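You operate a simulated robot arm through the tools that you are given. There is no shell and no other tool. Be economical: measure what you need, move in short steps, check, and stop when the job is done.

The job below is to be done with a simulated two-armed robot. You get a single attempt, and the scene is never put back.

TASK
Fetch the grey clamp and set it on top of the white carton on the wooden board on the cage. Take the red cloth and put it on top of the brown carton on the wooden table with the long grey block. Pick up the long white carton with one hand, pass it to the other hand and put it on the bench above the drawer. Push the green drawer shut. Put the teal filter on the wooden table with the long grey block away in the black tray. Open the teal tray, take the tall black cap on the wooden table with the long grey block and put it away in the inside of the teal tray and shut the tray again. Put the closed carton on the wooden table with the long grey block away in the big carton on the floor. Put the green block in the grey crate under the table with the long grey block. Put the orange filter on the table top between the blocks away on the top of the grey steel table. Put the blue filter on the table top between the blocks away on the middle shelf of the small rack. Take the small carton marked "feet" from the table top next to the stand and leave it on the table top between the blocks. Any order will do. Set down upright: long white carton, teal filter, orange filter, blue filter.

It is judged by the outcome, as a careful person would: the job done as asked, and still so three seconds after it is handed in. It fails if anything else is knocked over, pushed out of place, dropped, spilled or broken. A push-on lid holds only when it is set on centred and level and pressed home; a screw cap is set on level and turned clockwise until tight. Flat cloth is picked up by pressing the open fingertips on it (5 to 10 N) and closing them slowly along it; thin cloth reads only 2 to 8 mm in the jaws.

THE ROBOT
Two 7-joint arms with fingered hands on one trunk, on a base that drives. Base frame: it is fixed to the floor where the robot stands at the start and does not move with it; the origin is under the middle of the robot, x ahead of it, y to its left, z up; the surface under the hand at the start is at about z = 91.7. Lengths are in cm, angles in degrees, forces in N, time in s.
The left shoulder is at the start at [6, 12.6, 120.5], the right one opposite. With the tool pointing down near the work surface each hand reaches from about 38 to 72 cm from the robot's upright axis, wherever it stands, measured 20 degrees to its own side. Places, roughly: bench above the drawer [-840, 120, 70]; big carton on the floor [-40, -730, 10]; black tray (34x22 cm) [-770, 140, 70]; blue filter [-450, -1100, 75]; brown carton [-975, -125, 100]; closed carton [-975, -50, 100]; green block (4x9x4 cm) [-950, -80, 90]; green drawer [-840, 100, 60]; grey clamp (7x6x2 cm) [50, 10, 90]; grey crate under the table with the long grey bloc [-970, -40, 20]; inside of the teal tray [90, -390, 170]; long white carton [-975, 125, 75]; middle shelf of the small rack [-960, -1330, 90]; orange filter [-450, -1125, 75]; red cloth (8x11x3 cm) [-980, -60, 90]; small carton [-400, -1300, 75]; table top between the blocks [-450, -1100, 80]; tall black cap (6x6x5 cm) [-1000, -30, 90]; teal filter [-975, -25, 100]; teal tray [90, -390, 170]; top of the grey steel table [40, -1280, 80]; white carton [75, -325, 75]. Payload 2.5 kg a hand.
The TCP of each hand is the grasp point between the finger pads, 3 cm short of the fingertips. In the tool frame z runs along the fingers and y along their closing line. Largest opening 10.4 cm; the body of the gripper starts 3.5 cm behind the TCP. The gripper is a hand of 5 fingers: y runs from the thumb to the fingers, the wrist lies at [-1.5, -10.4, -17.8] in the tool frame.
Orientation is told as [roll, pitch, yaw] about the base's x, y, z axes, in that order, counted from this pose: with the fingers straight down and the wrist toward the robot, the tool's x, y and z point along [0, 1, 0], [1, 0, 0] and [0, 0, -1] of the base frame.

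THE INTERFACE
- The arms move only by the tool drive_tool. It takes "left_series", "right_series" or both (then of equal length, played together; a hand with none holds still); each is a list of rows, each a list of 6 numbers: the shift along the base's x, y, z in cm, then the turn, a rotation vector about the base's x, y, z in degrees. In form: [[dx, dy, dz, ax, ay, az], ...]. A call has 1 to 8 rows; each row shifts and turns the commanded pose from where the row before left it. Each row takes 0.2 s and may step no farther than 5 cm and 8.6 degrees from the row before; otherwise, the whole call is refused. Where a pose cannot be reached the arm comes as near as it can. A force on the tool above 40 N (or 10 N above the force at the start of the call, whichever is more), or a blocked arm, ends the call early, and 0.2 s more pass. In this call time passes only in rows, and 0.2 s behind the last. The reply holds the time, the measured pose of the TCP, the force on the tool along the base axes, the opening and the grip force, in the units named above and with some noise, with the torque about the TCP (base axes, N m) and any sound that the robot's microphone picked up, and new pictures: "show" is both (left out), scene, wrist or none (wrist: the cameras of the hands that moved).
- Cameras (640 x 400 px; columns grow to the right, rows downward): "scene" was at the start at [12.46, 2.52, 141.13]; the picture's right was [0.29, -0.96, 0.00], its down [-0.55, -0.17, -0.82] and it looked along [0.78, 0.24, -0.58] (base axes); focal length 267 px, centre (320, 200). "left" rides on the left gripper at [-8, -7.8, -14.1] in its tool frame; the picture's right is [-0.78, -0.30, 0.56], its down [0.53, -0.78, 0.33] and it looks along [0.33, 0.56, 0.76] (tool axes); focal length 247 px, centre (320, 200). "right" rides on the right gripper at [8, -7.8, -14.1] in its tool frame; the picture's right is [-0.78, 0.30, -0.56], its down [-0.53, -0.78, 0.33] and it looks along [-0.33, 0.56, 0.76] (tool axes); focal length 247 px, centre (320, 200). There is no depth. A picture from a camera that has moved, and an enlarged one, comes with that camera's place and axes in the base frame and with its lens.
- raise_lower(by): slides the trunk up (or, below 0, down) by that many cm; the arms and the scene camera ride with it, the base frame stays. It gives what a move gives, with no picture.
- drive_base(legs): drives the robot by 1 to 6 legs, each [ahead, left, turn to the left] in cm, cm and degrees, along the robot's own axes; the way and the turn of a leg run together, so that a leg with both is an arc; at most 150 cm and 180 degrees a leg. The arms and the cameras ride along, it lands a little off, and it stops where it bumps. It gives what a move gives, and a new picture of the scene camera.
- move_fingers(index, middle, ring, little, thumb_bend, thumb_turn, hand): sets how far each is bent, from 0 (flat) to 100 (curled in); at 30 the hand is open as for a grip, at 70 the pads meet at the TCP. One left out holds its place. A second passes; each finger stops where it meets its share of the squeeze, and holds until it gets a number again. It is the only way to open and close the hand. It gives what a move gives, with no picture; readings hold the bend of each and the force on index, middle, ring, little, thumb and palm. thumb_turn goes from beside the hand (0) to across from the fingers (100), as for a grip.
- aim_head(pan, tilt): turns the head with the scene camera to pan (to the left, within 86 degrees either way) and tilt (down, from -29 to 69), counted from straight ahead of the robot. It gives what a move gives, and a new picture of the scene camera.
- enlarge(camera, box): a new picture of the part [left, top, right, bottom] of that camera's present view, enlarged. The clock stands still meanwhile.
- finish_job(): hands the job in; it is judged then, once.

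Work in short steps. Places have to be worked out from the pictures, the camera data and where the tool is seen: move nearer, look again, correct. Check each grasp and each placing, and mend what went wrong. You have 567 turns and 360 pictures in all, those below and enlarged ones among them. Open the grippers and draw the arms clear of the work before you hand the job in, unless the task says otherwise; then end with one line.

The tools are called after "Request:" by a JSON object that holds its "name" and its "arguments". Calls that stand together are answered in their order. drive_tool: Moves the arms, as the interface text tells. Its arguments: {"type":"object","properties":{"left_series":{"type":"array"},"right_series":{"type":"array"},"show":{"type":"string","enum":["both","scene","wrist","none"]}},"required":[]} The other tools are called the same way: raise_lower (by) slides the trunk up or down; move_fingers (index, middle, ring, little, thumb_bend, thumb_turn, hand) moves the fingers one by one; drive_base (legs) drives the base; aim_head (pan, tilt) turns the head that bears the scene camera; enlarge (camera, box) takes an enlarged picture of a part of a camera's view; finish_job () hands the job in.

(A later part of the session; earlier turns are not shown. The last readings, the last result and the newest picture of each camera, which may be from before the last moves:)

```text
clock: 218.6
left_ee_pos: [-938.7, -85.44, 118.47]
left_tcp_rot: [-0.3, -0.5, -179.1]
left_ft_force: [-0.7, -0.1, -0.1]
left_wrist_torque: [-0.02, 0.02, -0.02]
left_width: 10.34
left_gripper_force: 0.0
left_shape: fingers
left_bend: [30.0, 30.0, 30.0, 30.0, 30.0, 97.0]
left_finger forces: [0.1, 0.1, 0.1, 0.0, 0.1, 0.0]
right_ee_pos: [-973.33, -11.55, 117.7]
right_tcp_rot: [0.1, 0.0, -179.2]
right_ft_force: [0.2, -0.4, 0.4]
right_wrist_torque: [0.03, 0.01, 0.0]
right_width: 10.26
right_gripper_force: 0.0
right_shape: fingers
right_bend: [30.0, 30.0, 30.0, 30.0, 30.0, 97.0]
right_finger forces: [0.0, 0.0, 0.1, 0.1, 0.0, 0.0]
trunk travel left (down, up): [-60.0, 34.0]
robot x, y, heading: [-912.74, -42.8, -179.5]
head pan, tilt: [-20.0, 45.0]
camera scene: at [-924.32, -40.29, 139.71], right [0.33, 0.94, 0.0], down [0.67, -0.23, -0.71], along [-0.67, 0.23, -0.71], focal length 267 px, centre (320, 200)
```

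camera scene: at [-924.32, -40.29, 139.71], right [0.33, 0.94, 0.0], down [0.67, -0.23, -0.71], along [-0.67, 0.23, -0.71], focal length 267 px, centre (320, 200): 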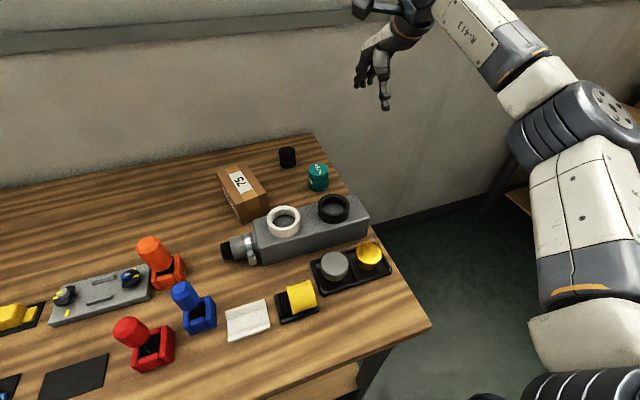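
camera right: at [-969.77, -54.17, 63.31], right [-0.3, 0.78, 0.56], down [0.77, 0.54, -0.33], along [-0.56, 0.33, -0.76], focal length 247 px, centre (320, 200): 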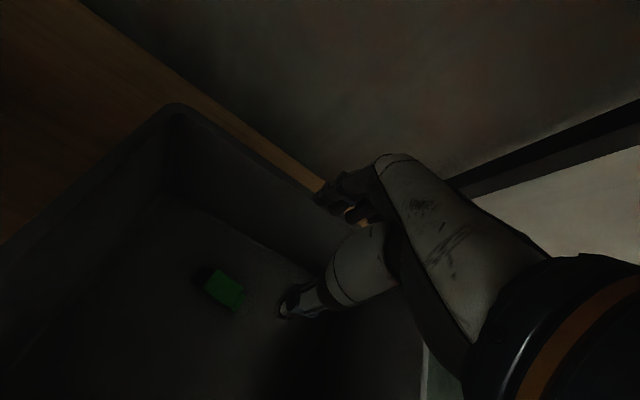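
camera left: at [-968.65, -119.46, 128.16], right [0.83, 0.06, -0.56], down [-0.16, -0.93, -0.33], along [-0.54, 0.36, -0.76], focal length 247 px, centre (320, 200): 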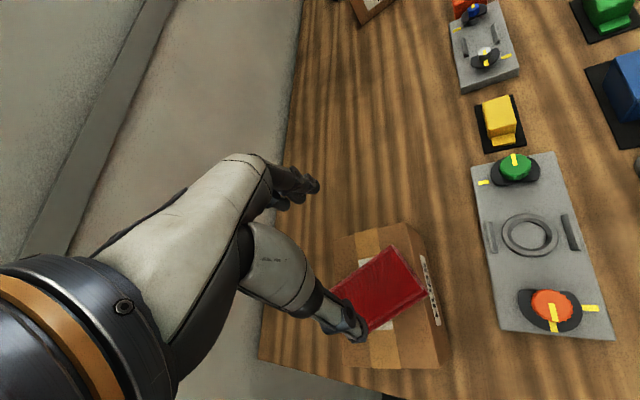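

Triangulating from several views, the filter top is at about [-981.7,-21.1,92] (≈6.8 tall). I shift the base a little and place the hand above it.

Request:
{"name": "drive_base", "arguments": {"legs": [[4, -5, -0.5]]}}

Request:
{"name": "drive_tool", "arguments": {"right_series": [[-1.1, -3.6, -2, 0, 0, 0], [-1.1, -3.6, -2, 0, 0, 0], [-1.1, -3.6, -2, 0, 0, 0], [-1.1, -3.6, -2, 0, 0, 0], [0, 0, -4, 0, 0, 0]], "show": "both"}}

```text
clock: 219.6
left_ee_pos: [-943.04, -80.17, 118.27]
left_tcp_rot: [-0.3, -0.2, -179.6]
left_ft_force: [0.4, -0.2, 0.9]
left_wrist_torque: [0.0, 0.01, 0.0]
left_width: 10.3
left_gripper_force: 0.0
left_shape: fingers
left_bend: [30.0, 30.0, 30.0, 30.0, 30.0, 97.0]
left_finger forces: [0.0, 0.0, 0.0, 0.0, 0.0, 0.0]
right_ee_pos: [-977.06, -5.86, 117.6]
right_tcp_rot: [0.2, 0.0, -179.7]
right_ft_force: [-0.2, -0.7, 0.1]
right_wrist_torque: [-0.02, 0.0, 0.03]
right_width: 10.32
right_gripper_force: 0.1
right_shape: fingers
right_bend: [30.0, 30.0, 30.0, 30.0, 30.0, 97.0]
right_finger forces: [0.0, 0.1, 0.0, 0.0, 0.0, 0.0]
trunk travel left (down, up): [-60.0, 34.0]
robot x, y, heading: [-916.93, -37.95, -180.4]
head pan, tilt: [-20.0, 45.0]
camera scene: at [-928.35, -35.08, 139.7], right [0.34, 0.94, 0.0], down [0.67, -0.24, -0.71], along [-0.66, 0.24, -0.71], focal length 267 px, centre (320, 200)
```

scene: 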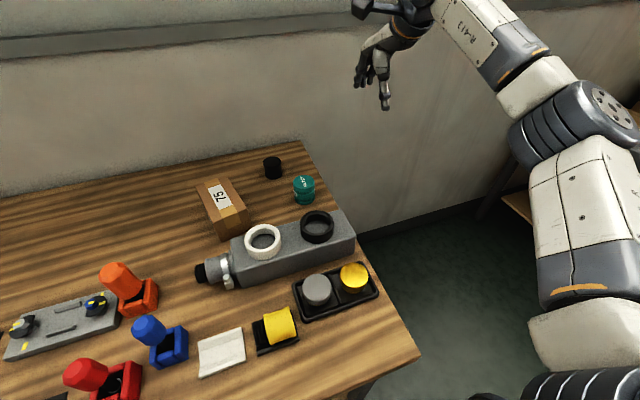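

```text
clock: 220.8
left_ee_pos: [-943.06, -80.02, 118.31]
left_tcp_rot: [-0.3, -0.4, -179.6]
left_ft_force: [0.1, 0.3, -0.4]
left_wrist_torque: [-0.03, -0.01, 0.02]
left_width: 10.29
left_gripper_force: 0.0
left_shape: fingers
left_bend: [30.0, 30.0, 30.0, 30.0, 30.0, 97.0]
left_finger forces: [0.0, 0.1, 0.0, 0.0, 0.0, 0.1]
right_ee_pos: [-981.61, -20.06, 105.82]
right_tcp_rot: [0.2, 0.1, -179.7]
right_ft_force: [-0.3, 0.6, -0.2]
right_wrist_torque: [-0.01, -0.02, -0.02]
right_width: 10.28
right_gripper_force: 0.1
right_shape: fingers
right_bend: [30.0, 30.0, 30.0, 30.0, 30.0, 97.0]
right_finger forces: [0.1, 0.1, 0.1, 0.0, 0.0, 0.0]
trunk travel left (down, up): [-60.0, 34.0]
robot x, y, heading: [-916.9, -37.67, -179.8]
head pan, tilt: [-20.0, 45.0]
camera scene: at [-928.32, -35.1, 139.7], right [0.34, 0.94, 0.0], down [0.67, -0.24, -0.71], along [-0.66, 0.24, -0.71], focal length 267 px, centre (320, 200)
camera right: at [-973.75, -28.02, 119.72], right [-0.3, 0.78, 0.55], down [0.77, 0.54, -0.33], along [-0.56, 0.33, -0.76], focal length 247 px, centre (320, 200)
```

scene: 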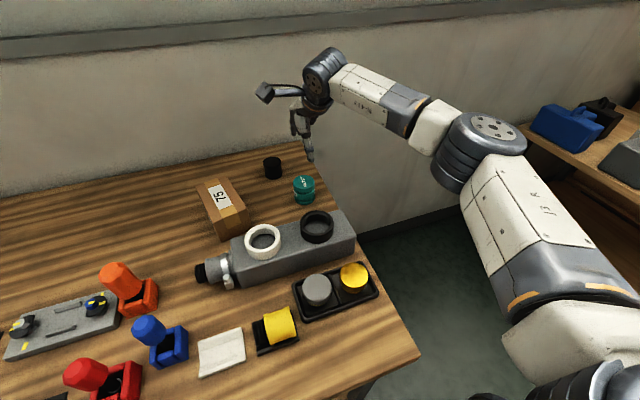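
right: 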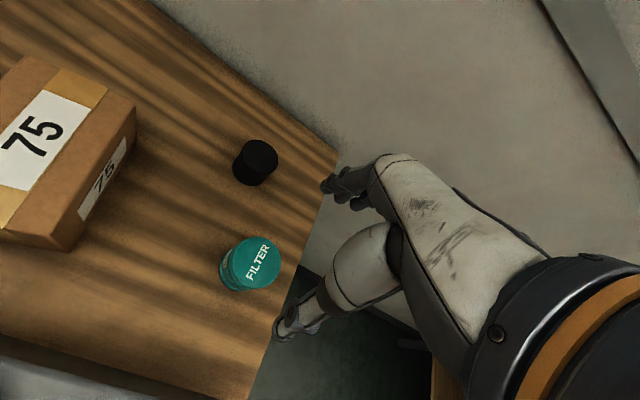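

The filter is nearly exactly below. Small correction and down to z≈89.5, then grip.

Request:
{"name": "drive_tool", "arguments": {"right_series": [[-0.3, -0.3, -4, 0, 0, 0], [0, 0, -4, 0, 0, 0], [0, 0, -4, 0, 0, 0], [0, 0, -3, 0, 0, 0], [0, 0, -1.2, 0, 0, 0]], "show": "none"}}

Request:
{"name": "move_fingers", "arguments": {"hand": "right", "index": 70, "middle": 70, "ring": 70, "little": 70, "thumb_bend": 70}}

Request:
{"name": "drive_tool", "arguments": {"right_series": [[0, 0, 3, 0, 0, 0], [0, 0, 4, 0, 0, 0], [0, 0, 5, 0, 0, 0]], "show": "wrist"}}

```text
clock: 222.0
left_ee_pos: [-942.99, -80.09, 118.28]
left_tcp_rot: [-0.3, -0.5, -179.6]
left_ft_force: [0.0, 0.0, 0.8]
left_wrist_torque: [-0.01, -0.01, 0.0]
left_width: 10.29
left_gripper_force: 0.1
left_shape: fingers
left_bend: [30.0, 30.0, 30.0, 30.0, 30.0, 97.0]
left_finger forces: [0.1, 0.0, 0.0, 0.0, 0.0, 0.0]
right_ee_pos: [-981.78, -20.57, 89.48]
right_tcp_rot: [0.1, -0.1, -179.7]
right_ft_force: [-0.1, -1.0, -0.9]
right_wrist_torque: [0.01, 0.02, 0.02]
right_width: 10.3
right_gripper_force: 0.0
right_shape: fingers
right_bend: [30.0, 30.0, 30.0, 30.0, 30.0, 97.0]
right_finger forces: [0.1, 0.1, 0.1, 0.0, 0.0, 0.0]
trunk travel left (down, up): [-60.0, 34.0]
robot x, y, heading: [-916.9, -37.57, -179.9]
head pan, tilt: [-20.0, 45.0]
```

```text
clock: 223.0
left_ee_pos: [-943.05, -80.18, 118.41]
left_tcp_rot: [-0.4, -0.4, -179.5]
left_ft_force: [0.1, 0.2, -0.3]
left_wrist_torque: [-0.01, -0.01, -0.01]
left_width: 10.31
left_gripper_force: 0.1
left_shape: fingers
left_bend: [30.0, 30.0, 30.0, 30.0, 30.0, 97.0]
left_finger forces: [0.1, 0.0, 0.1, 0.1, 0.0, 0.0]
right_ee_pos: [-981.85, -20.54, 89.64]
right_tcp_rot: [0.1, 0.0, -179.7]
right_ft_force: [-1.0, 0.6, 2.5]
right_wrist_torque: [0.07, 0.04, 0.0]
right_width: 5.12
right_gripper_force: 23.9
right_shape: fingers
right_bend: [53.0, 57.0, 64.0, 70.0, 53.0, 95.0]
right_finger forces: [10.1, 9.0, 4.5, 0.1, 23.2, 0.0]
trunk travel left (down, up): [-60.0, 34.0]
robot x, y, heading: [-916.81, -38.05, -179.7]
head pan, tilt: [-20.0, 45.0]
```

```text
clock: 223.8
left_ee_pos: [-943.02, -80.19, 118.31]
left_tcp_rot: [-0.2, -0.4, -179.6]
left_ft_force: [-0.2, 0.2, -0.8]
left_wrist_torque: [-0.01, -0.02, 0.02]
left_width: 10.33
left_gripper_force: 0.0
left_shape: fingers
left_bend: [30.0, 30.0, 30.0, 30.0, 30.0, 97.0]
left_finger forces: [0.1, 0.0, 0.0, 0.1, 0.0, 0.1]
right_ee_pos: [-981.66, -20.74, 101.52]
right_tcp_rot: [0.1, 0.0, -179.7]
right_ft_force: [0.2, -0.2, 0.1]
right_wrist_torque: [-0.03, -0.03, -0.02]
right_width: 5.14
right_gripper_force: 22.5
right_shape: fingers
right_bend: [53.0, 57.0, 64.0, 70.0, 53.0, 95.0]
right_finger forces: [9.7, 8.6, 4.2, 0.0, 22.9, 0.1]
trunk travel left (down, up): [-60.0, 34.0]
robot x, y, heading: [-916.66, -37.98, -179.8]
head pan, tilt: [-20.0, 45.0]
camera right: at [-973.8, -28.48, 115.48], right [-0.3, 0.78, 0.56], down [0.77, 0.54, -0.33], along [-0.56, 0.33, -0.76], focal length 247 px, centre (320, 200)
```

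right: 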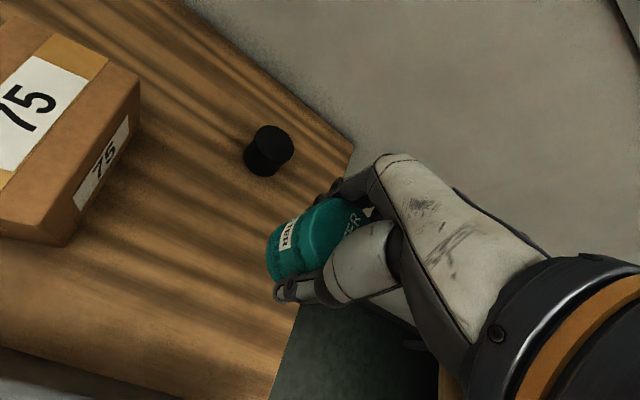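

The teal filter is held. I lift, back off and turn right to face the bench with the drawer (+y).

Request:
{"name": "drive_tool", "arguments": {"right_series": [[2, 0, 4, 0, 0, 0], [3, 0, 3.8, 0, 0, 0], [3, 0, 3.8, 0, 0, 0], [3, 0, 3, 0, 0, 0]], "show": "none"}}

Request:
{"name": "drive_base", "arguments": {"legs": [[-75, 0, 0], [0, 0, -90]]}}

Request:
{"name": "aim_head", "arguments": {"pan": 0, "tilt": 25}}

```text
clock: 224.8
left_ee_pos: [-943.0, -80.16, 118.35]
left_tcp_rot: [-0.3, -0.4, -179.6]
left_ft_force: [0.4, 0.3, -0.1]
left_wrist_torque: [-0.01, 0.01, 0.02]
left_width: 10.3
left_gripper_force: 0.1
left_shape: fingers
left_bend: [30.0, 30.0, 30.0, 30.0, 30.0, 97.0]
left_finger forces: [0.0, 0.0, 0.0, 0.0, 0.1, 0.1]
right_ee_pos: [-970.6, -20.78, 116.26]
right_tcp_rot: [0.1, 0.1, -179.7]
right_ft_force: [-0.4, 0.1, -1.0]
right_wrist_torque: [-0.04, 0.0, 0.01]
right_width: 5.16
right_gripper_force: 22.4
right_shape: fingers
right_bend: [53.0, 57.0, 64.0, 70.0, 53.0, 95.0]
right_finger forces: [9.8, 8.6, 4.2, 0.0, 23.0, 0.1]
trunk travel left (down, up): [-60.0, 34.0]
robot x, y, heading: [-916.82, -37.73, -179.7]
head pan, tilt: [-20.0, 45.0]
```

```text
clock: 232.7
left_ee_pos: [-883.73, -11.85, 118.34]
left_tcp_rot: [-0.3, -0.5, 90.7]
left_ft_force: [-0.4, -0.3, 0.5]
left_wrist_torque: [0.01, 0.03, -0.01]
left_width: 10.29
left_gripper_force: 0.0
left_shape: fingers
left_bend: [30.0, 30.0, 30.0, 30.0, 30.0, 97.0]
left_finger forces: [0.0, 0.1, 0.0, 0.0, 0.0, 0.0]
right_ee_pos: [-824.49, 16.14, 116.13]
right_tcp_rot: [0.0, 0.0, 90.7]
right_ft_force: [0.0, 0.2, -0.9]
right_wrist_torque: [-0.02, 0.02, 0.01]
right_width: 5.09
right_gripper_force: 22.3
right_shape: fingers
right_bend: [53.0, 57.0, 65.0, 70.0, 53.0, 95.0]
right_finger forces: [9.3, 8.3, 4.1, 0.1, 21.8, 0.0]
trunk travel left (down, up): [-60.0, 34.0]
robot x, y, heading: [-841.04, -38.24, 90.5]
head pan, tilt: [-20.0, 45.0]
camera scene: at [-838.49, -26.2, 139.7], right [0.94, -0.33, 0.0], down [-0.24, -0.67, -0.71], along [0.24, 0.67, -0.71], focal length 267 px, centre (320, 200)
```

scene: 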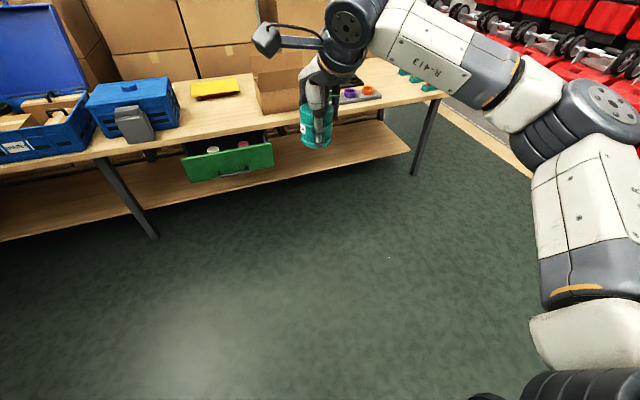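

```text
clock: 233.5
left_ee_pos: [-883.7, -11.83, 118.25]
left_tcp_rot: [-0.2, -0.4, 90.9]
left_ft_force: [-0.7, -0.4, 0.3]
left_wrist_torque: [-0.01, -0.05, 0.01]
left_width: 10.31
left_gripper_force: 0.1
left_shape: fingers
left_bend: [30.0, 30.0, 30.0, 30.0, 30.0, 97.0]
left_finger forces: [0.0, 0.1, 0.0, 0.0, 0.0, 0.1]
right_ee_pos: [-824.48, 16.18, 116.14]
right_tcp_rot: [0.0, 0.1, 90.9]
right_ft_force: [-0.3, 0.4, -0.4]
right_wrist_torque: [0.02, -0.01, 0.02]
right_width: 5.08
right_gripper_force: 22.4
right_shape: fingers
right_bend: [53.0, 57.0, 65.0, 70.0, 53.0, 95.0]
right_finger forces: [9.3, 8.3, 4.1, 0.0, 21.8, 0.0]
trunk travel left (down, up): [-60.0, 34.0]
robot x, y, heading: [-840.94, -37.75, 90.8]
head pan, tilt: [0.0, 25.0]
camera scene: at [-841.28, -24.66, 142.75], right [1.0, 0.01, 0.0], down [0.0, -0.42, -0.91], along [-0.01, 0.91, -0.42], focal length 267 px, centre (320, 200)
```

scene: 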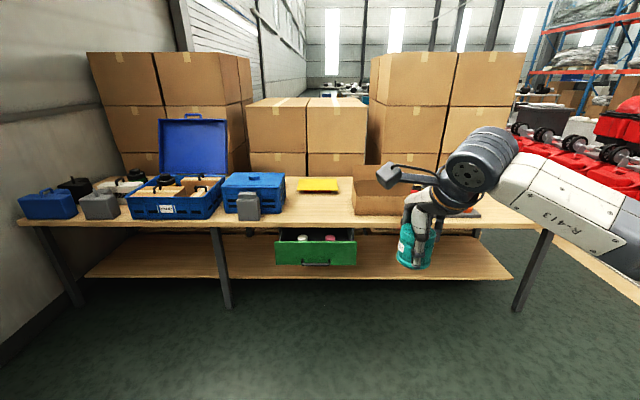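

The bench front is at about y=99. I drive right toward the black tray end and look at it.

Request:
{"name": "drive_base", "arguments": {"legs": [[30, -50, 0]]}}

Request:
{"name": "aim_head", "arguments": {"pan": 20, "tilt": 30}}

```text
clock: 236.8
left_ee_pos: [-834.1, 18.36, 118.36]
left_tcp_rot: [-0.4, -0.4, 91.7]
left_ft_force: [0.4, -0.1, 0.0]
left_wrist_torque: [0.0, 0.0, 0.0]
left_width: 10.34
left_gripper_force: 0.1
left_shape: fingers
left_bend: [30.0, 30.0, 30.0, 30.0, 30.0, 97.0]
left_finger forces: [0.0, 0.0, 0.0, 0.0, 0.0, 0.1]
right_ee_pos: [-775.52, 47.34, 116.16]
right_tcp_rot: [0.1, 0.0, 91.7]
right_ft_force: [0.3, 0.3, -0.6]
right_wrist_torque: [0.01, 0.0, -0.02]
right_width: 5.09
right_gripper_force: 21.6
right_shape: fingers
right_bend: [53.0, 57.0, 65.0, 70.0, 53.0, 95.0]
right_finger forces: [9.4, 8.3, 4.2, 0.1, 21.9, 0.0]
trunk travel left (down, up): [-60.0, 34.0]
robot x, y, heading: [-791.04, -7.33, 91.3]
head pan, tilt: [0.0, 25.0]
camera scene: at [-791.52, 6.14, 142.76], right [1.0, 0.03, 0.0], down [0.01, -0.42, -0.91], along [-0.02, 0.91, -0.42], focal length 267 px, centre (320, 200)
```

scene: 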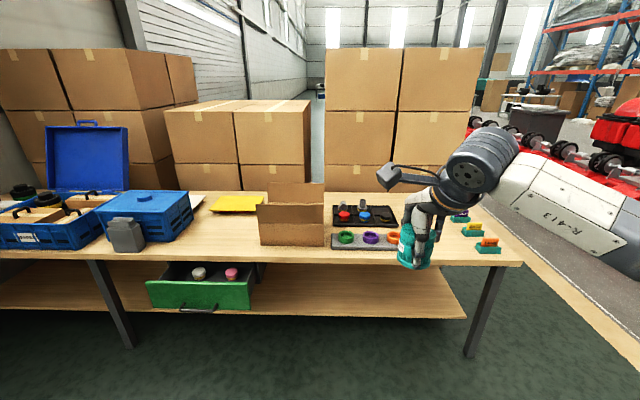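

```text
clock: 237.7
left_ee_pos: [-834.14, 18.22, 118.32]
left_tcp_rot: [-0.2, -0.4, 91.8]
left_ft_force: [0.4, 0.1, -0.1]
left_wrist_torque: [0.0, 0.0, 0.03]
left_width: 10.28
left_gripper_force: 0.1
left_shape: fingers
left_bend: [30.0, 30.0, 30.0, 30.0, 30.0, 97.0]
left_finger forces: [0.0, 0.1, 0.0, 0.0, 0.0, 0.1]
right_ee_pos: [-775.49, 47.23, 116.13]
right_tcp_rot: [0.2, 0.0, 91.7]
right_ft_force: [-0.1, -0.7, -1.1]
right_wrist_torque: [-0.04, 0.0, -0.01]
right_width: 5.05
right_gripper_force: 21.3
right_shape: fingers
right_bend: [53.0, 57.0, 65.0, 70.0, 53.0, 95.0]
right_finger forces: [9.5, 8.3, 4.2, 0.0, 21.8, 0.0]
trunk travel left (down, up): [-60.0, 34.0]
robot x, y, heading: [-791.25, -7.04, 91.3]
head pan, tilt: [20.0, 30.0]
camera scene: at [-794.62, 5.33, 141.97], right [0.93, 0.37, 0.0], down [0.18, -0.47, -0.87], along [-0.32, 0.81, -0.5], focal length 267 px, centre (320, 200)
```

scene: 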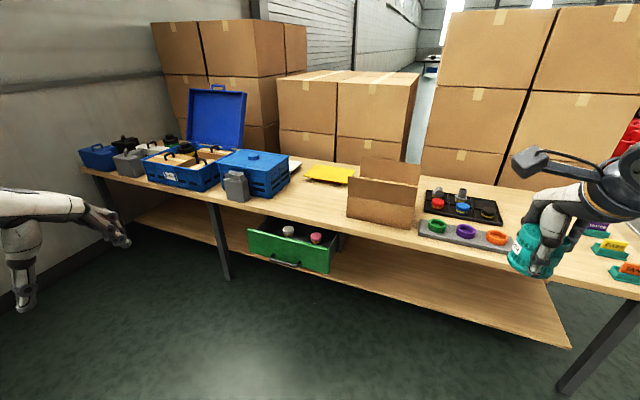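

I enlarge the black tray and the bench middle.

Request:
{"name": "enlarge", "arguments": {"camera": "scene", "box": [400, 160, 560, 260]}}

Request:
{"name": "enlarge", "arguments": {"camera": "scene", "box": [70, 120, 390, 280]}}

```text
4.00 times, centred on (480, 210) of scene
camera zoom: at [-794.62, 5.33, 141.97], right [0.93, 0.37, 0.0], down [0.18, -0.47, -0.87], along [-0.32, 0.81, -0.5], focal length 1069 px, centre (-320, 160)
```

zoom: 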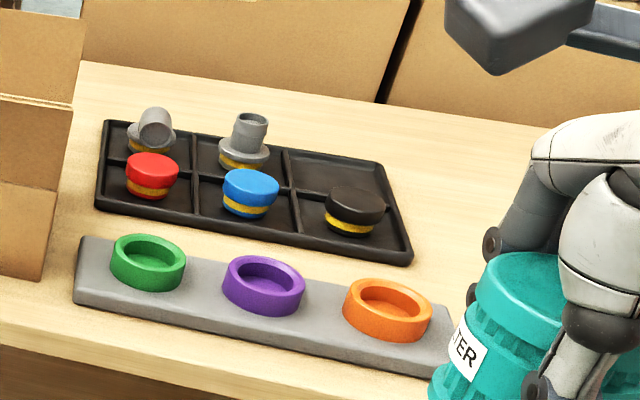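

```text
2.00 times, centred on (230, 200) of scene
camera zoom: at [-794.62, 5.33, 141.97], right [0.93, 0.37, 0.0], down [0.18, -0.47, -0.87], along [-0.32, 0.81, -0.5], focal length 535 px, centre (500, 200)
```

zoom: 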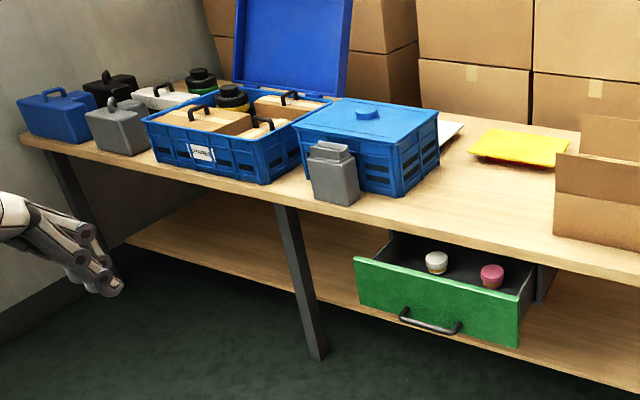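

The tray's back-right compartment is empty, at about [-759.5,150]. I lower the trunk by 18 and drive up to the bench.

Request:
{"name": "raise_lower", "arguments": {"by": -18}}

Request:
{"name": "drive_base", "arguments": {"legs": [[0, -14, -1.3], [80, 0, 0]]}}

Request:
{"name": "aim_head", "arguments": {"pan": -15, "tilt": 40}}

```text
clock: 239.7
left_ee_pos: [-834.17, 18.23, 100.35]
left_tcp_rot: [-0.3, -0.4, 91.9]
left_ft_force: [0.2, 0.7, -0.1]
left_wrist_torque: [0.0, 0.02, 0.0]
left_width: 10.32
left_gripper_force: 0.1
left_shape: fingers
left_bend: [30.0, 30.0, 30.0, 30.0, 30.0, 97.0]
left_finger forces: [0.0, 0.0, 0.1, 0.0, 0.1, 0.1]
right_ee_pos: [-775.6, 47.31, 98.2]
right_tcp_rot: [0.2, 0.0, 91.7]
right_ft_force: [0.6, 0.0, -1.2]
right_wrist_torque: [0.01, 0.0, -0.01]
right_width: 5.07
right_gripper_force: 21.8
right_shape: fingers
right_bend: [53.0, 57.0, 65.0, 70.0, 53.0, 95.0]
right_finger forces: [9.5, 8.4, 4.1, 0.0, 21.8, 0.1]
trunk travel left (down, up): [-42.0, 52.0]
robot x, y, heading: [-791.23, -6.96, 91.6]
head pan, tilt: [20.0, 30.0]
```

```text
clock: 245.0
left_ee_pos: [-820.03, 100.77, 100.16]
left_tcp_rot: [-0.3, -0.4, 90.7]
left_ft_force: [-0.8, -0.7, -0.4]
left_wrist_torque: [-0.01, -0.01, 0.0]
left_width: 10.3
left_gripper_force: 0.1
left_shape: fingers
left_bend: [30.0, 30.0, 30.0, 30.0, 30.0, 97.0]
left_finger forces: [0.0, 0.0, 0.0, 0.0, 0.0, 0.0]
right_ee_pos: [-760.88, 128.66, 98.11]
right_tcp_rot: [0.1, 0.0, 90.6]
right_ft_force: [-0.5, -0.5, -0.3]
right_wrist_torque: [0.01, -0.02, 0.0]
right_width: 5.06
right_gripper_force: 21.9
right_shape: fingers
right_bend: [53.0, 57.0, 65.0, 70.0, 53.0, 95.0]
right_finger forces: [9.5, 8.3, 4.1, 0.0, 21.8, 0.0]
trunk travel left (down, up): [-42.0, 52.0]
robot x, y, heading: [-777.76, 74.66, 90.4]
head pan, tilt: [20.0, 30.0]
camera scene: at [-780.82, 87.11, 123.96], right [0.94, 0.35, 0.0], down [0.17, -0.47, -0.87], along [-0.3, 0.81, -0.5], focal length 267 px, centre (320, 200)
```

scene: 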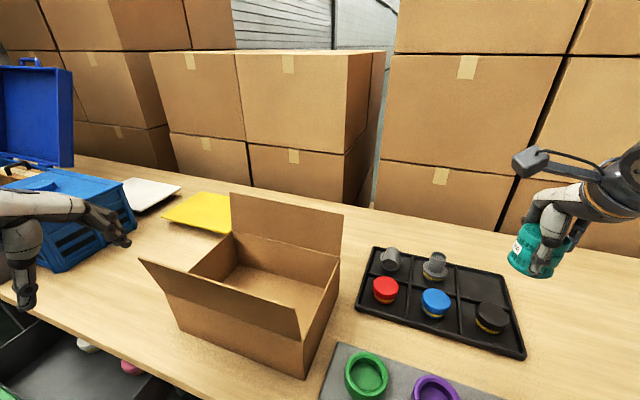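

```text
clock: 246.0
left_ee_pos: [-820.08, 100.76, 100.15]
left_tcp_rot: [-0.3, -0.3, 90.7]
left_ft_force: [0.5, 0.1, 0.0]
left_wrist_torque: [0.01, 0.05, -0.05]
left_width: 10.33
left_gripper_force: 0.1
left_shape: fingers
left_bend: [30.0, 30.0, 30.0, 30.0, 30.0, 97.0]
left_finger forces: [0.1, 0.1, 0.0, 0.0, 0.0, 0.0]
right_ee_pos: [-760.79, 128.74, 98.17]
right_tcp_rot: [0.1, 0.0, 90.6]
right_ft_force: [0.7, -0.2, -0.3]
right_wrist_torque: [-0.02, 0.01, 0.07]
right_width: 5.07
right_gripper_force: 21.8
right_shape: fingers
right_bend: [53.0, 57.0, 65.0, 70.0, 53.0, 95.0]
right_finger forces: [9.5, 8.4, 4.3, 0.0, 21.8, 0.0]
trunk travel left (down, up): [-42.0, 52.0]
robot x, y, heading: [-777.93, 74.47, 90.4]
head pan, tilt: [-15.0, 40.0]
camera scene: at [-775.53, 86.86, 122.43], right [0.97, -0.25, 0.0], down [-0.16, -0.62, -0.77], along [0.19, 0.74, -0.64], focal length 267 px, centre (320, 200)
```

scene: 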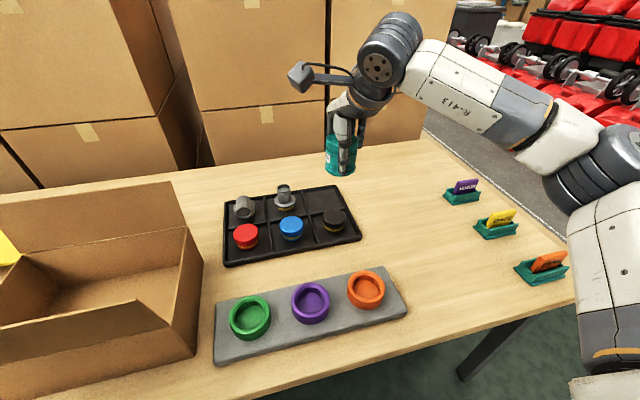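

Compartment floor ≈ z 73, centre ≈ [-760,144.5]. I go 9 cm nearer, then hover over it.

Request:
{"name": "drive_base", "arguments": {"legs": [[9, 0, 0]]}}

Request:
{"name": "drive_tool", "arguments": {"right_series": [[0.4, 3.4, -3, 0, 0, 0], [0.4, 3.4, -3, 0, 0, 0], [0, 0, -4, 0, 0, 0]], "show": "both"}}

```text
clock: 247.1
left_ee_pos: [-820.28, 109.87, 100.39]
left_tcp_rot: [-0.3, -0.4, 90.8]
left_ft_force: [-0.4, 0.3, 0.3]
left_wrist_torque: [-0.02, 0.01, 0.0]
left_width: 10.31
left_gripper_force: 0.1
left_shape: fingers
left_bend: [30.0, 30.0, 30.0, 30.0, 30.0, 97.0]
left_finger forces: [0.1, 0.0, 0.1, 0.0, 0.0, 0.1]
right_ee_pos: [-760.99, 137.79, 98.17]
right_tcp_rot: [0.1, 0.0, 90.7]
right_ft_force: [-0.3, 0.1, 0.2]
right_wrist_torque: [0.0, 0.03, -0.01]
right_width: 5.06
right_gripper_force: 21.6
right_shape: fingers
right_bend: [53.0, 57.0, 65.0, 70.0, 53.0, 95.0]
right_finger forces: [9.5, 8.3, 4.2, 0.1, 21.7, 0.0]
trunk travel left (down, up): [-42.0, 52.0]
robot x, y, heading: [-777.82, 83.66, 90.4]
head pan, tilt: [-15.0, 40.0]
camera scene: at [-775.6, 95.95, 122.43], right [0.97, -0.25, 0.0], down [-0.16, -0.62, -0.77], along [0.19, 0.74, -0.64], focal length 267 px, centre (320, 200)
```

scene: 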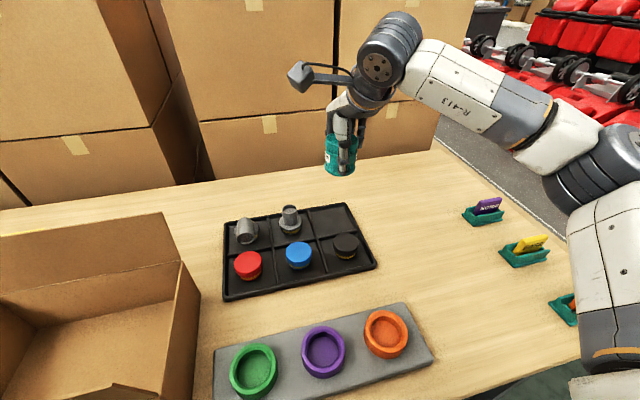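

```text
clock: 247.9
left_ee_pos: [-820.22, 109.73, 100.29]
left_tcp_rot: [-0.4, -0.5, 90.7]
left_ft_force: [-0.1, 0.5, -0.7]
left_wrist_torque: [-0.01, 0.02, 0.03]
left_width: 10.33
left_gripper_force: 0.1
left_shape: fingers
left_bend: [30.0, 30.0, 30.0, 30.0, 30.0, 97.0]
left_finger forces: [0.0, 0.0, 0.0, 0.1, 0.1, 0.0]
right_ee_pos: [-760.29, 144.67, 87.97]
right_tcp_rot: [0.0, -0.1, 90.7]
right_ft_force: [-0.5, -1.2, 0.0]
right_wrist_torque: [0.0, -0.02, 0.02]
right_width: 5.05
right_gripper_force: 21.6
right_shape: fingers
right_bend: [53.0, 57.0, 65.0, 70.0, 53.0, 95.0]
right_finger forces: [9.4, 8.4, 4.2, 0.1, 21.6, 0.0]
trunk travel left (down, up): [-42.0, 52.0]
robot x, y, heading: [-778.14, 83.6, 90.5]
head pan, tilt: [-15.0, 40.0]
camera scene: at [-775.59, 95.93, 122.43], right [0.97, -0.25, 0.0], down [-0.16, -0.62, -0.77], along [0.19, 0.74, -0.64], focal length 267 px, centre (320, 200)
camera right: at [-768.14, 136.87, 101.97], right [0.77, 0.3, 0.56], down [0.54, -0.77, -0.33], along [0.33, 0.56, -0.76], focal length 247 px, centre (320, 200)
```

scene: 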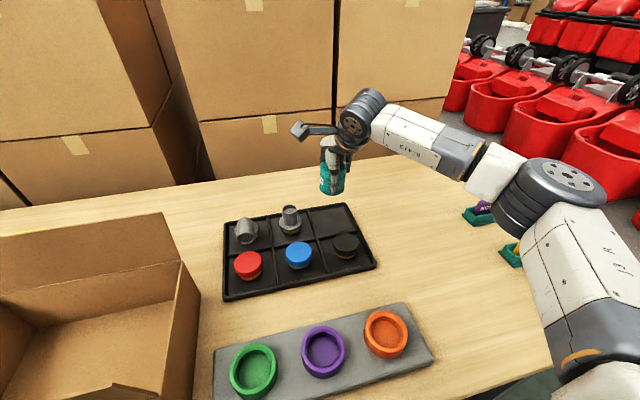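
right: 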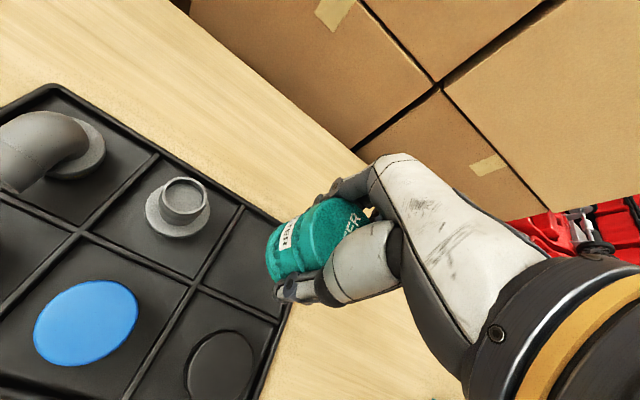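

The compartment centre is about [-761.2,145.6]. I correct and lower to contact.

Request:
{"name": "drive_tool", "arguments": {"right_series": [[-1, 0.9, -3, 0, 0, 0], [0, 0, -3, 0, 0, 0], [0, 0, -2, 0, 0, 0], [0, 0, -1, 0, 0, 0], [0, 0, -0.7, 0, 0, 0]], "show": "wrist"}}

```text
clock: 249.1
left_ee_pos: [-820.18, 109.73, 100.31]
left_tcp_rot: [-0.3, -0.4, 90.7]
left_ft_force: [-0.2, 0.1, 0.7]
left_wrist_torque: [-0.04, 0.0, 0.0]
left_width: 10.31
left_gripper_force: 0.1
left_shape: fingers
left_bend: [30.0, 30.0, 30.0, 30.0, 30.0, 97.0]
left_finger forces: [0.0, 0.1, 0.0, 0.0, 0.0, 0.0]
right_ee_pos: [-761.24, 145.44, 78.44]
right_tcp_rot: [0.0, -0.1, 90.6]
right_ft_force: [0.2, 0.2, 0.0]
right_wrist_torque: [-0.01, 0.01, 0.0]
right_width: 5.07
right_gripper_force: 22.4
right_shape: fingers
right_bend: [53.0, 57.0, 65.0, 70.0, 53.0, 95.0]
right_finger forces: [9.6, 8.3, 4.3, 0.0, 21.6, 0.0]
trunk travel left (down, up): [-42.0, 52.0]
robot x, y, heading: [-777.6, 83.71, 90.4]
head pan, tilt: [-15.0, 40.0]
camera right: at [-769.11, 137.72, 92.36], right [0.77, 0.3, 0.56], down [0.54, -0.77, -0.33], along [0.33, 0.56, -0.76], focal length 247 px, centre (320, 200)
```

right: 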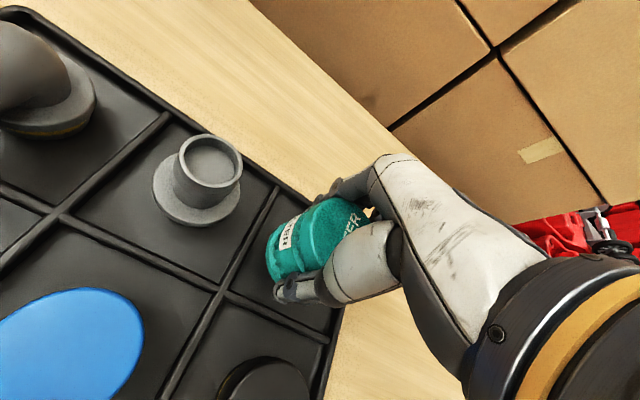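

Nearly down; I continue until contact.

Request:
{"name": "drive_tool", "arguments": {"right_series": [[0, 0, -0.5, 0, 0, 0], [0, 0, -0.5, 0, 0, 0], [0, 0, -0.5, 0, 0, 0], [0, 0, -0.5, 0, 0, 0]], "show": "none"}}

```text
clock: 250.1
left_ee_pos: [-820.27, 109.85, 100.27]
left_tcp_rot: [-0.3, -0.4, 90.7]
left_ft_force: [0.7, -0.7, 0.0]
left_wrist_torque: [0.01, -0.01, -0.01]
left_width: 10.31
left_gripper_force: 0.0
left_shape: fingers
left_bend: [30.0, 30.0, 30.0, 30.0, 30.0, 97.0]
left_finger forces: [0.1, 0.1, 0.1, 0.0, 0.0, 0.0]
right_ee_pos: [-761.15, 145.63, 76.56]
right_tcp_rot: [0.1, -0.1, 90.6]
right_ft_force: [0.4, -0.3, -0.5]
right_wrist_torque: [0.01, -0.02, 0.0]
right_width: 5.08
right_gripper_force: 21.6
right_shape: fingers
right_bend: [53.0, 57.0, 65.0, 70.0, 53.0, 95.0]
right_finger forces: [9.5, 8.3, 4.2, 0.1, 21.6, 0.0]
trunk travel left (down, up): [-42.0, 52.0]
robot x, y, heading: [-777.47, 83.52, 90.3]
head pan, tilt: [-15.0, 40.0]
```

Request:
{"name": "drive_tool", "arguments": {"right_series": [[0, 0, -0.4, 0, 0, 0], [0, 0, -0.4, 0, 0, 0], [0, 0, -0.4, 0, 0, 0]], "show": "wrist"}}

```text
clock: 250.9
left_ee_pos: [-820.19, 109.8, 100.3]
left_tcp_rot: [-0.3, -0.3, 90.8]
left_ft_force: [-0.4, 0.0, 0.8]
left_wrist_torque: [0.01, -0.01, 0.0]
left_width: 10.33
left_gripper_force: 0.0
left_shape: fingers
left_bend: [30.0, 30.0, 30.0, 30.0, 30.0, 97.0]
left_finger forces: [0.0, 0.0, 0.0, 0.0, 0.0, 0.0]
right_ee_pos: [-761.14, 145.4, 75.28]
right_tcp_rot: [0.2, -0.1, 90.7]
right_ft_force: [-0.1, -0.2, 0.4]
right_wrist_torque: [-0.03, -0.01, -0.02]
right_width: 5.05
right_gripper_force: 21.7
right_shape: fingers
right_bend: [53.0, 57.0, 65.0, 70.0, 53.0, 95.0]
right_finger forces: [9.6, 8.4, 4.2, 0.1, 21.6, 0.0]
trunk travel left (down, up): [-42.0, 52.0]
robot x, y, heading: [-777.77, 83.84, 90.5]
head pan, tilt: [-15.0, 40.0]
camera right: at [-769.03, 137.75, 89.24], right [0.77, 0.3, 0.56], down [0.54, -0.77, -0.33], along [0.33, 0.56, -0.76], focal length 247 px, centre (320, 200)
```

right: 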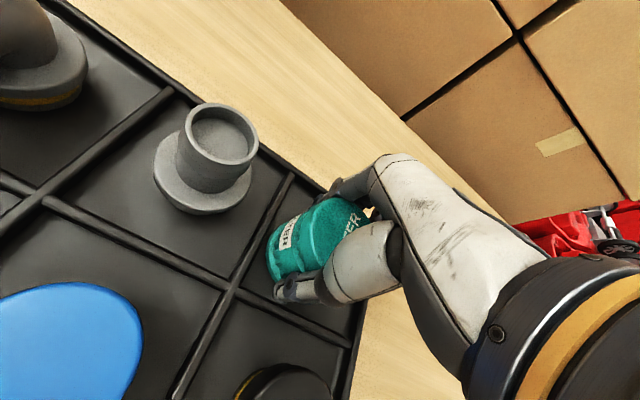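

Still not touching; bench is lower than estimated. I keep going down.

Request:
{"name": "drive_tool", "arguments": {"right_series": [[0, 0, -0.5, 0, 0, 0], [0, 0, -0.5, 0, 0, 0], [0, 0, -0.5, 0, 0, 0]], "show": "none"}}

```text
clock: 251.7
left_ee_pos: [-820.33, 109.58, 100.48]
left_tcp_rot: [-0.5, -0.5, 90.7]
left_ft_force: [-0.2, 0.6, -0.3]
left_wrist_torque: [-0.03, -0.04, -0.01]
left_width: 10.33
left_gripper_force: 0.0
left_shape: fingers
left_bend: [30.0, 30.0, 30.0, 30.0, 30.0, 97.0]
left_finger forces: [0.0, 0.0, 0.0, 0.1, 0.0, 0.0]
right_ee_pos: [-761.22, 145.69, 74.92]
right_tcp_rot: [0.3, -1.2, 90.5]
right_ft_force: [1.5, -9.4, 37.9]
right_wrist_torque: [0.3, -0.34, -0.09]
right_width: 5.06
right_gripper_force: 27.6
right_shape: fingers
right_bend: [54.0, 58.0, 66.0, 70.0, 55.0, 94.0]
right_finger forces: [8.3, 9.3, 6.2, 0.1, 31.4, 0.0]
trunk travel left (down, up): [-42.0, 52.0]
robot x, y, heading: [-777.63, 83.38, 90.4]
head pan, tilt: [-15.0, 40.0]
```

Contact. I ease up, open just enough, and withdraw straight up.

Request:
{"name": "drive_tool", "arguments": {"right_series": [[0, 0, 0.5, 0, 0, 0], [0, 0, 0.5, 0, 0, 0]], "show": "none"}}

Request:
{"name": "move_fingers", "arguments": {"hand": "right", "index": 42, "middle": 42, "ring": 42, "little": 42, "thumb_bend": 42}}

Request:
{"name": "drive_tool", "arguments": {"right_series": [[0, 0, 3, 0, 0, 0], [0, 0, 4, 0, 0, 0], [0, 0, 5, 0, 0, 0], [0, 0, 5, 0, 0, 0]], "show": "wrist"}}

```text
clock: 252.3
left_ee_pos: [-820.19, 109.8, 100.19]
left_tcp_rot: [-0.3, -0.6, 90.7]
left_ft_force: [-0.6, 0.7, -1.2]
left_wrist_torque: [0.0, -0.01, -0.01]
left_width: 10.35
left_gripper_force: 0.0
left_shape: fingers
left_bend: [30.0, 30.0, 30.0, 30.0, 30.0, 97.0]
left_finger forces: [0.0, 0.0, 0.0, 0.1, 0.1, 0.1]
right_ee_pos: [-761.23, 145.57, 75.07]
right_tcp_rot: [0.1, -0.4, 90.8]
right_ft_force: [0.6, 5.5, 16.3]
right_wrist_torque: [0.58, -0.22, 0.03]
right_width: 5.03
right_gripper_force: 25.2
right_shape: fingers
right_bend: [53.0, 57.0, 65.0, 70.0, 55.0, 94.0]
right_finger forces: [11.5, 10.6, 6.0, 0.0, 22.0, 0.0]
trunk travel left (down, up): [-42.0, 52.0]
robot x, y, heading: [-777.63, 83.65, 90.6]
head pan, tilt: [-15.0, 40.0]
```

```text
clock: 253.3
left_ee_pos: [-820.23, 109.71, 100.48]
left_tcp_rot: [-0.3, -0.5, 90.7]
left_ft_force: [0.7, 0.5, -0.5]
left_wrist_torque: [0.0, 0.02, 0.01]
left_width: 10.32
left_gripper_force: 0.1
left_shape: fingers
left_bend: [30.0, 30.0, 30.0, 30.0, 30.0, 97.0]
left_finger forces: [0.0, 0.1, 0.0, 0.1, 0.0, 0.0]
right_ee_pos: [-761.14, 145.51, 74.94]
right_tcp_rot: [0.2, -0.2, 90.7]
right_ft_force: [-3.6, 4.6, 14.9]
right_wrist_torque: [-0.5, 0.18, -0.18]
right_width: 6.76
right_gripper_force: 8.1
right_shape: fingers
right_bend: [42.0, 42.0, 42.0, 42.0, 46.0, 96.0]
right_finger forces: [0.1, 0.0, 0.0, 0.0, 15.9, 0.1]
trunk travel left (down, up): [-42.0, 52.0]
robot x, y, heading: [-777.72, 83.59, 90.5]
head pan, tilt: [-15.0, 40.0]
```

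```text
clock: 254.3
left_ee_pos: [-820.25, 109.94, 100.37]
left_tcp_rot: [-0.3, -0.3, 90.7]
left_ft_force: [-0.3, 0.4, -1.4]
left_wrist_torque: [-0.01, 0.02, 0.01]
left_width: 10.35
left_gripper_force: 0.1
left_shape: fingers
left_bend: [30.0, 30.0, 30.0, 30.0, 30.0, 97.0]
left_finger forces: [0.0, 0.0, 0.0, 0.0, 0.0, 0.0]
right_ee_pos: [-761.04, 145.78, 91.88]
right_tcp_rot: [0.1, 0.0, 90.6]
right_ft_force: [-0.8, 0.2, -0.3]
right_wrist_torque: [0.0, 0.04, 0.03]
right_width: 7.27
right_gripper_force: 0.0
right_shape: fingers
right_bend: [42.0, 42.0, 42.0, 42.0, 42.0, 97.0]
right_finger forces: [0.1, 0.0, 0.0, 0.0, 0.1, 0.0]
trunk travel left (down, up): [-42.0, 52.0]
robot x, y, heading: [-777.99, 83.23, 90.7]
head pan, tilt: [-15.0, 40.0]
camera right: at [-768.95, 137.99, 105.87], right [0.77, 0.3, 0.56], down [0.54, -0.77, -0.33], along [0.33, 0.56, -0.76], focal length 247 px, centre (320, 200)
```

right: 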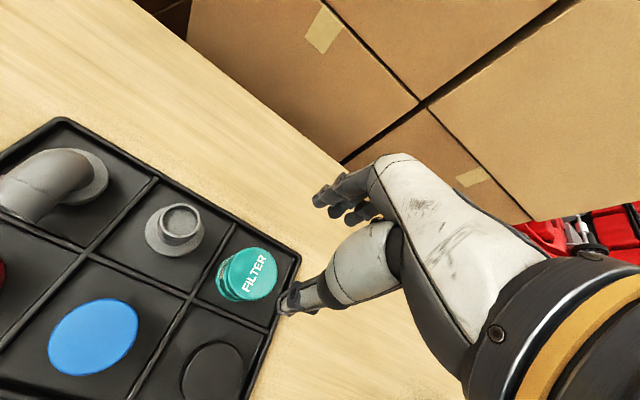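

The teal filter stands in the tray. Now back off and look at the drawer.

Request:
{"name": "drive_tool", "arguments": {"right_series": [[0, -4, 2, 0, 0, 0], [0, -4, 2, 0, 0, 0], [0, -4, 2, 0, 0, 0]], "show": "none"}}

Request:
{"name": "drive_base", "arguments": {"legs": [[-50, 0, 0], [0, 50, 0]]}}

Request:
{"name": "aim_head", "arguments": {"pan": 0, "tilt": 45}}

```text
clock: 255.1
left_ee_pos: [-820.23, 109.82, 100.28]
left_tcp_rot: [-0.3, -0.4, 90.7]
left_ft_force: [0.0, 0.4, -0.6]
left_wrist_torque: [0.01, -0.04, -0.02]
left_width: 10.32
left_gripper_force: 0.1
left_shape: fingers
left_bend: [30.0, 30.0, 30.0, 30.0, 30.0, 97.0]
left_finger forces: [0.0, 0.0, 0.1, 0.0, 0.0, 0.0]
right_ee_pos: [-761.22, 133.32, 97.58]
right_tcp_rot: [0.1, 0.0, 90.6]
right_ft_force: [0.3, 0.2, -0.2]
right_wrist_torque: [0.04, 0.0, -0.03]
right_width: 7.28
right_gripper_force: 0.0
right_shape: fingers
right_bend: [42.0, 42.0, 42.0, 42.0, 42.0, 97.0]
right_finger forces: [0.1, 0.1, 0.1, 0.0, 0.0, 0.0]
trunk travel left (down, up): [-42.0, 52.0]
robot x, y, heading: [-777.61, 83.78, 90.5]
head pan, tilt: [-15.0, 40.0]
```

```text
clock: 260.5
left_ee_pos: [-868.9, 59.45, 100.29]
left_tcp_rot: [-0.2, -0.4, 90.6]
left_ft_force: [-0.3, 0.5, -0.5]
left_wrist_torque: [-0.03, -0.02, 0.01]
left_width: 10.32
left_gripper_force: 0.1
left_shape: fingers
left_bend: [30.0, 30.0, 30.0, 30.0, 30.0, 97.0]
left_finger forces: [0.0, 0.0, 0.0, 0.0, 0.1, 0.0]
right_ee_pos: [-810.09, 83.12, 97.68]
right_tcp_rot: [0.1, 0.0, 90.6]
right_ft_force: [0.1, -0.3, -0.3]
right_wrist_torque: [0.02, 0.03, 0.02]
right_width: 7.27
right_gripper_force: 0.1
right_shape: fingers
right_bend: [42.0, 42.0, 42.0, 42.0, 42.0, 97.0]
right_finger forces: [0.0, 0.0, 0.1, 0.1, 0.0, 0.0]
trunk travel left (down, up): [-42.0, 52.0]
robot x, y, heading: [-826.76, 33.5, 90.4]
head pan, tilt: [-15.0, 40.0]
camera scene: at [-824.37, 45.53, 122.43], right [0.97, -0.25, 0.0], down [-0.16, -0.62, -0.77], along [0.19, 0.74, -0.64], focal length 267 px, centre (320, 200)
```

scene: 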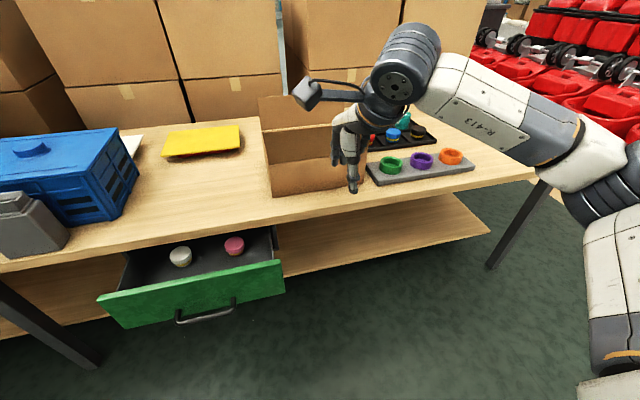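

```text
clock: 261.3
left_ee_pos: [-868.99, 59.46, 100.35]
left_tcp_rot: [-0.4, -0.4, 90.5]
left_ft_force: [0.7, -0.3, 0.4]
left_wrist_torque: [-0.01, 0.03, 0.0]
left_width: 10.3
left_gripper_force: 0.1
left_shape: fingers
left_bend: [30.0, 30.0, 30.0, 30.0, 30.0, 97.0]
left_finger forces: [0.1, 0.0, 0.0, 0.1, 0.0, 0.0]
right_ee_pos: [-809.88, 83.02, 97.62]
right_tcp_rot: [0.1, 0.0, 90.6]
right_ft_force: [-0.1, -1.3, 0.1]
right_wrist_torque: [0.01, 0.0, -0.03]
right_width: 7.28
right_gripper_force: 0.1
right_shape: fingers
right_bend: [42.0, 42.0, 42.0, 42.0, 42.0, 97.0]
right_finger forces: [0.0, 0.0, 0.1, 0.0, 0.0, 0.0]
trunk travel left (down, up): [-42.0, 52.0]
robot x, y, heading: [-826.41, 33.2, 90.3]
head pan, tilt: [0.0, 45.0]
camera scene: at [-826.55, 45.44, 121.71], right [1.0, 0.01, 0.0], down [0.0, -0.71, -0.71], along [0.0, 0.71, -0.71], focal length 267 px, centre (320, 200)
```

scene: 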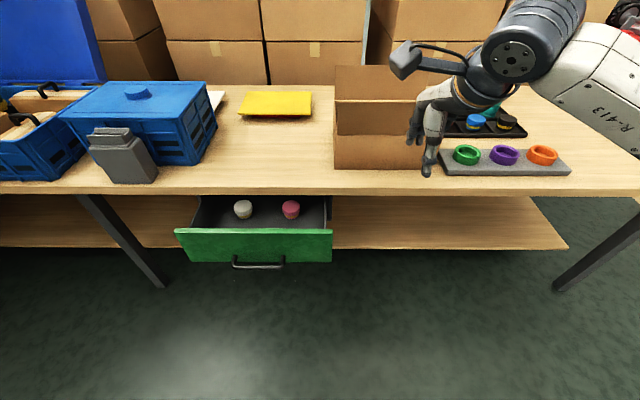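

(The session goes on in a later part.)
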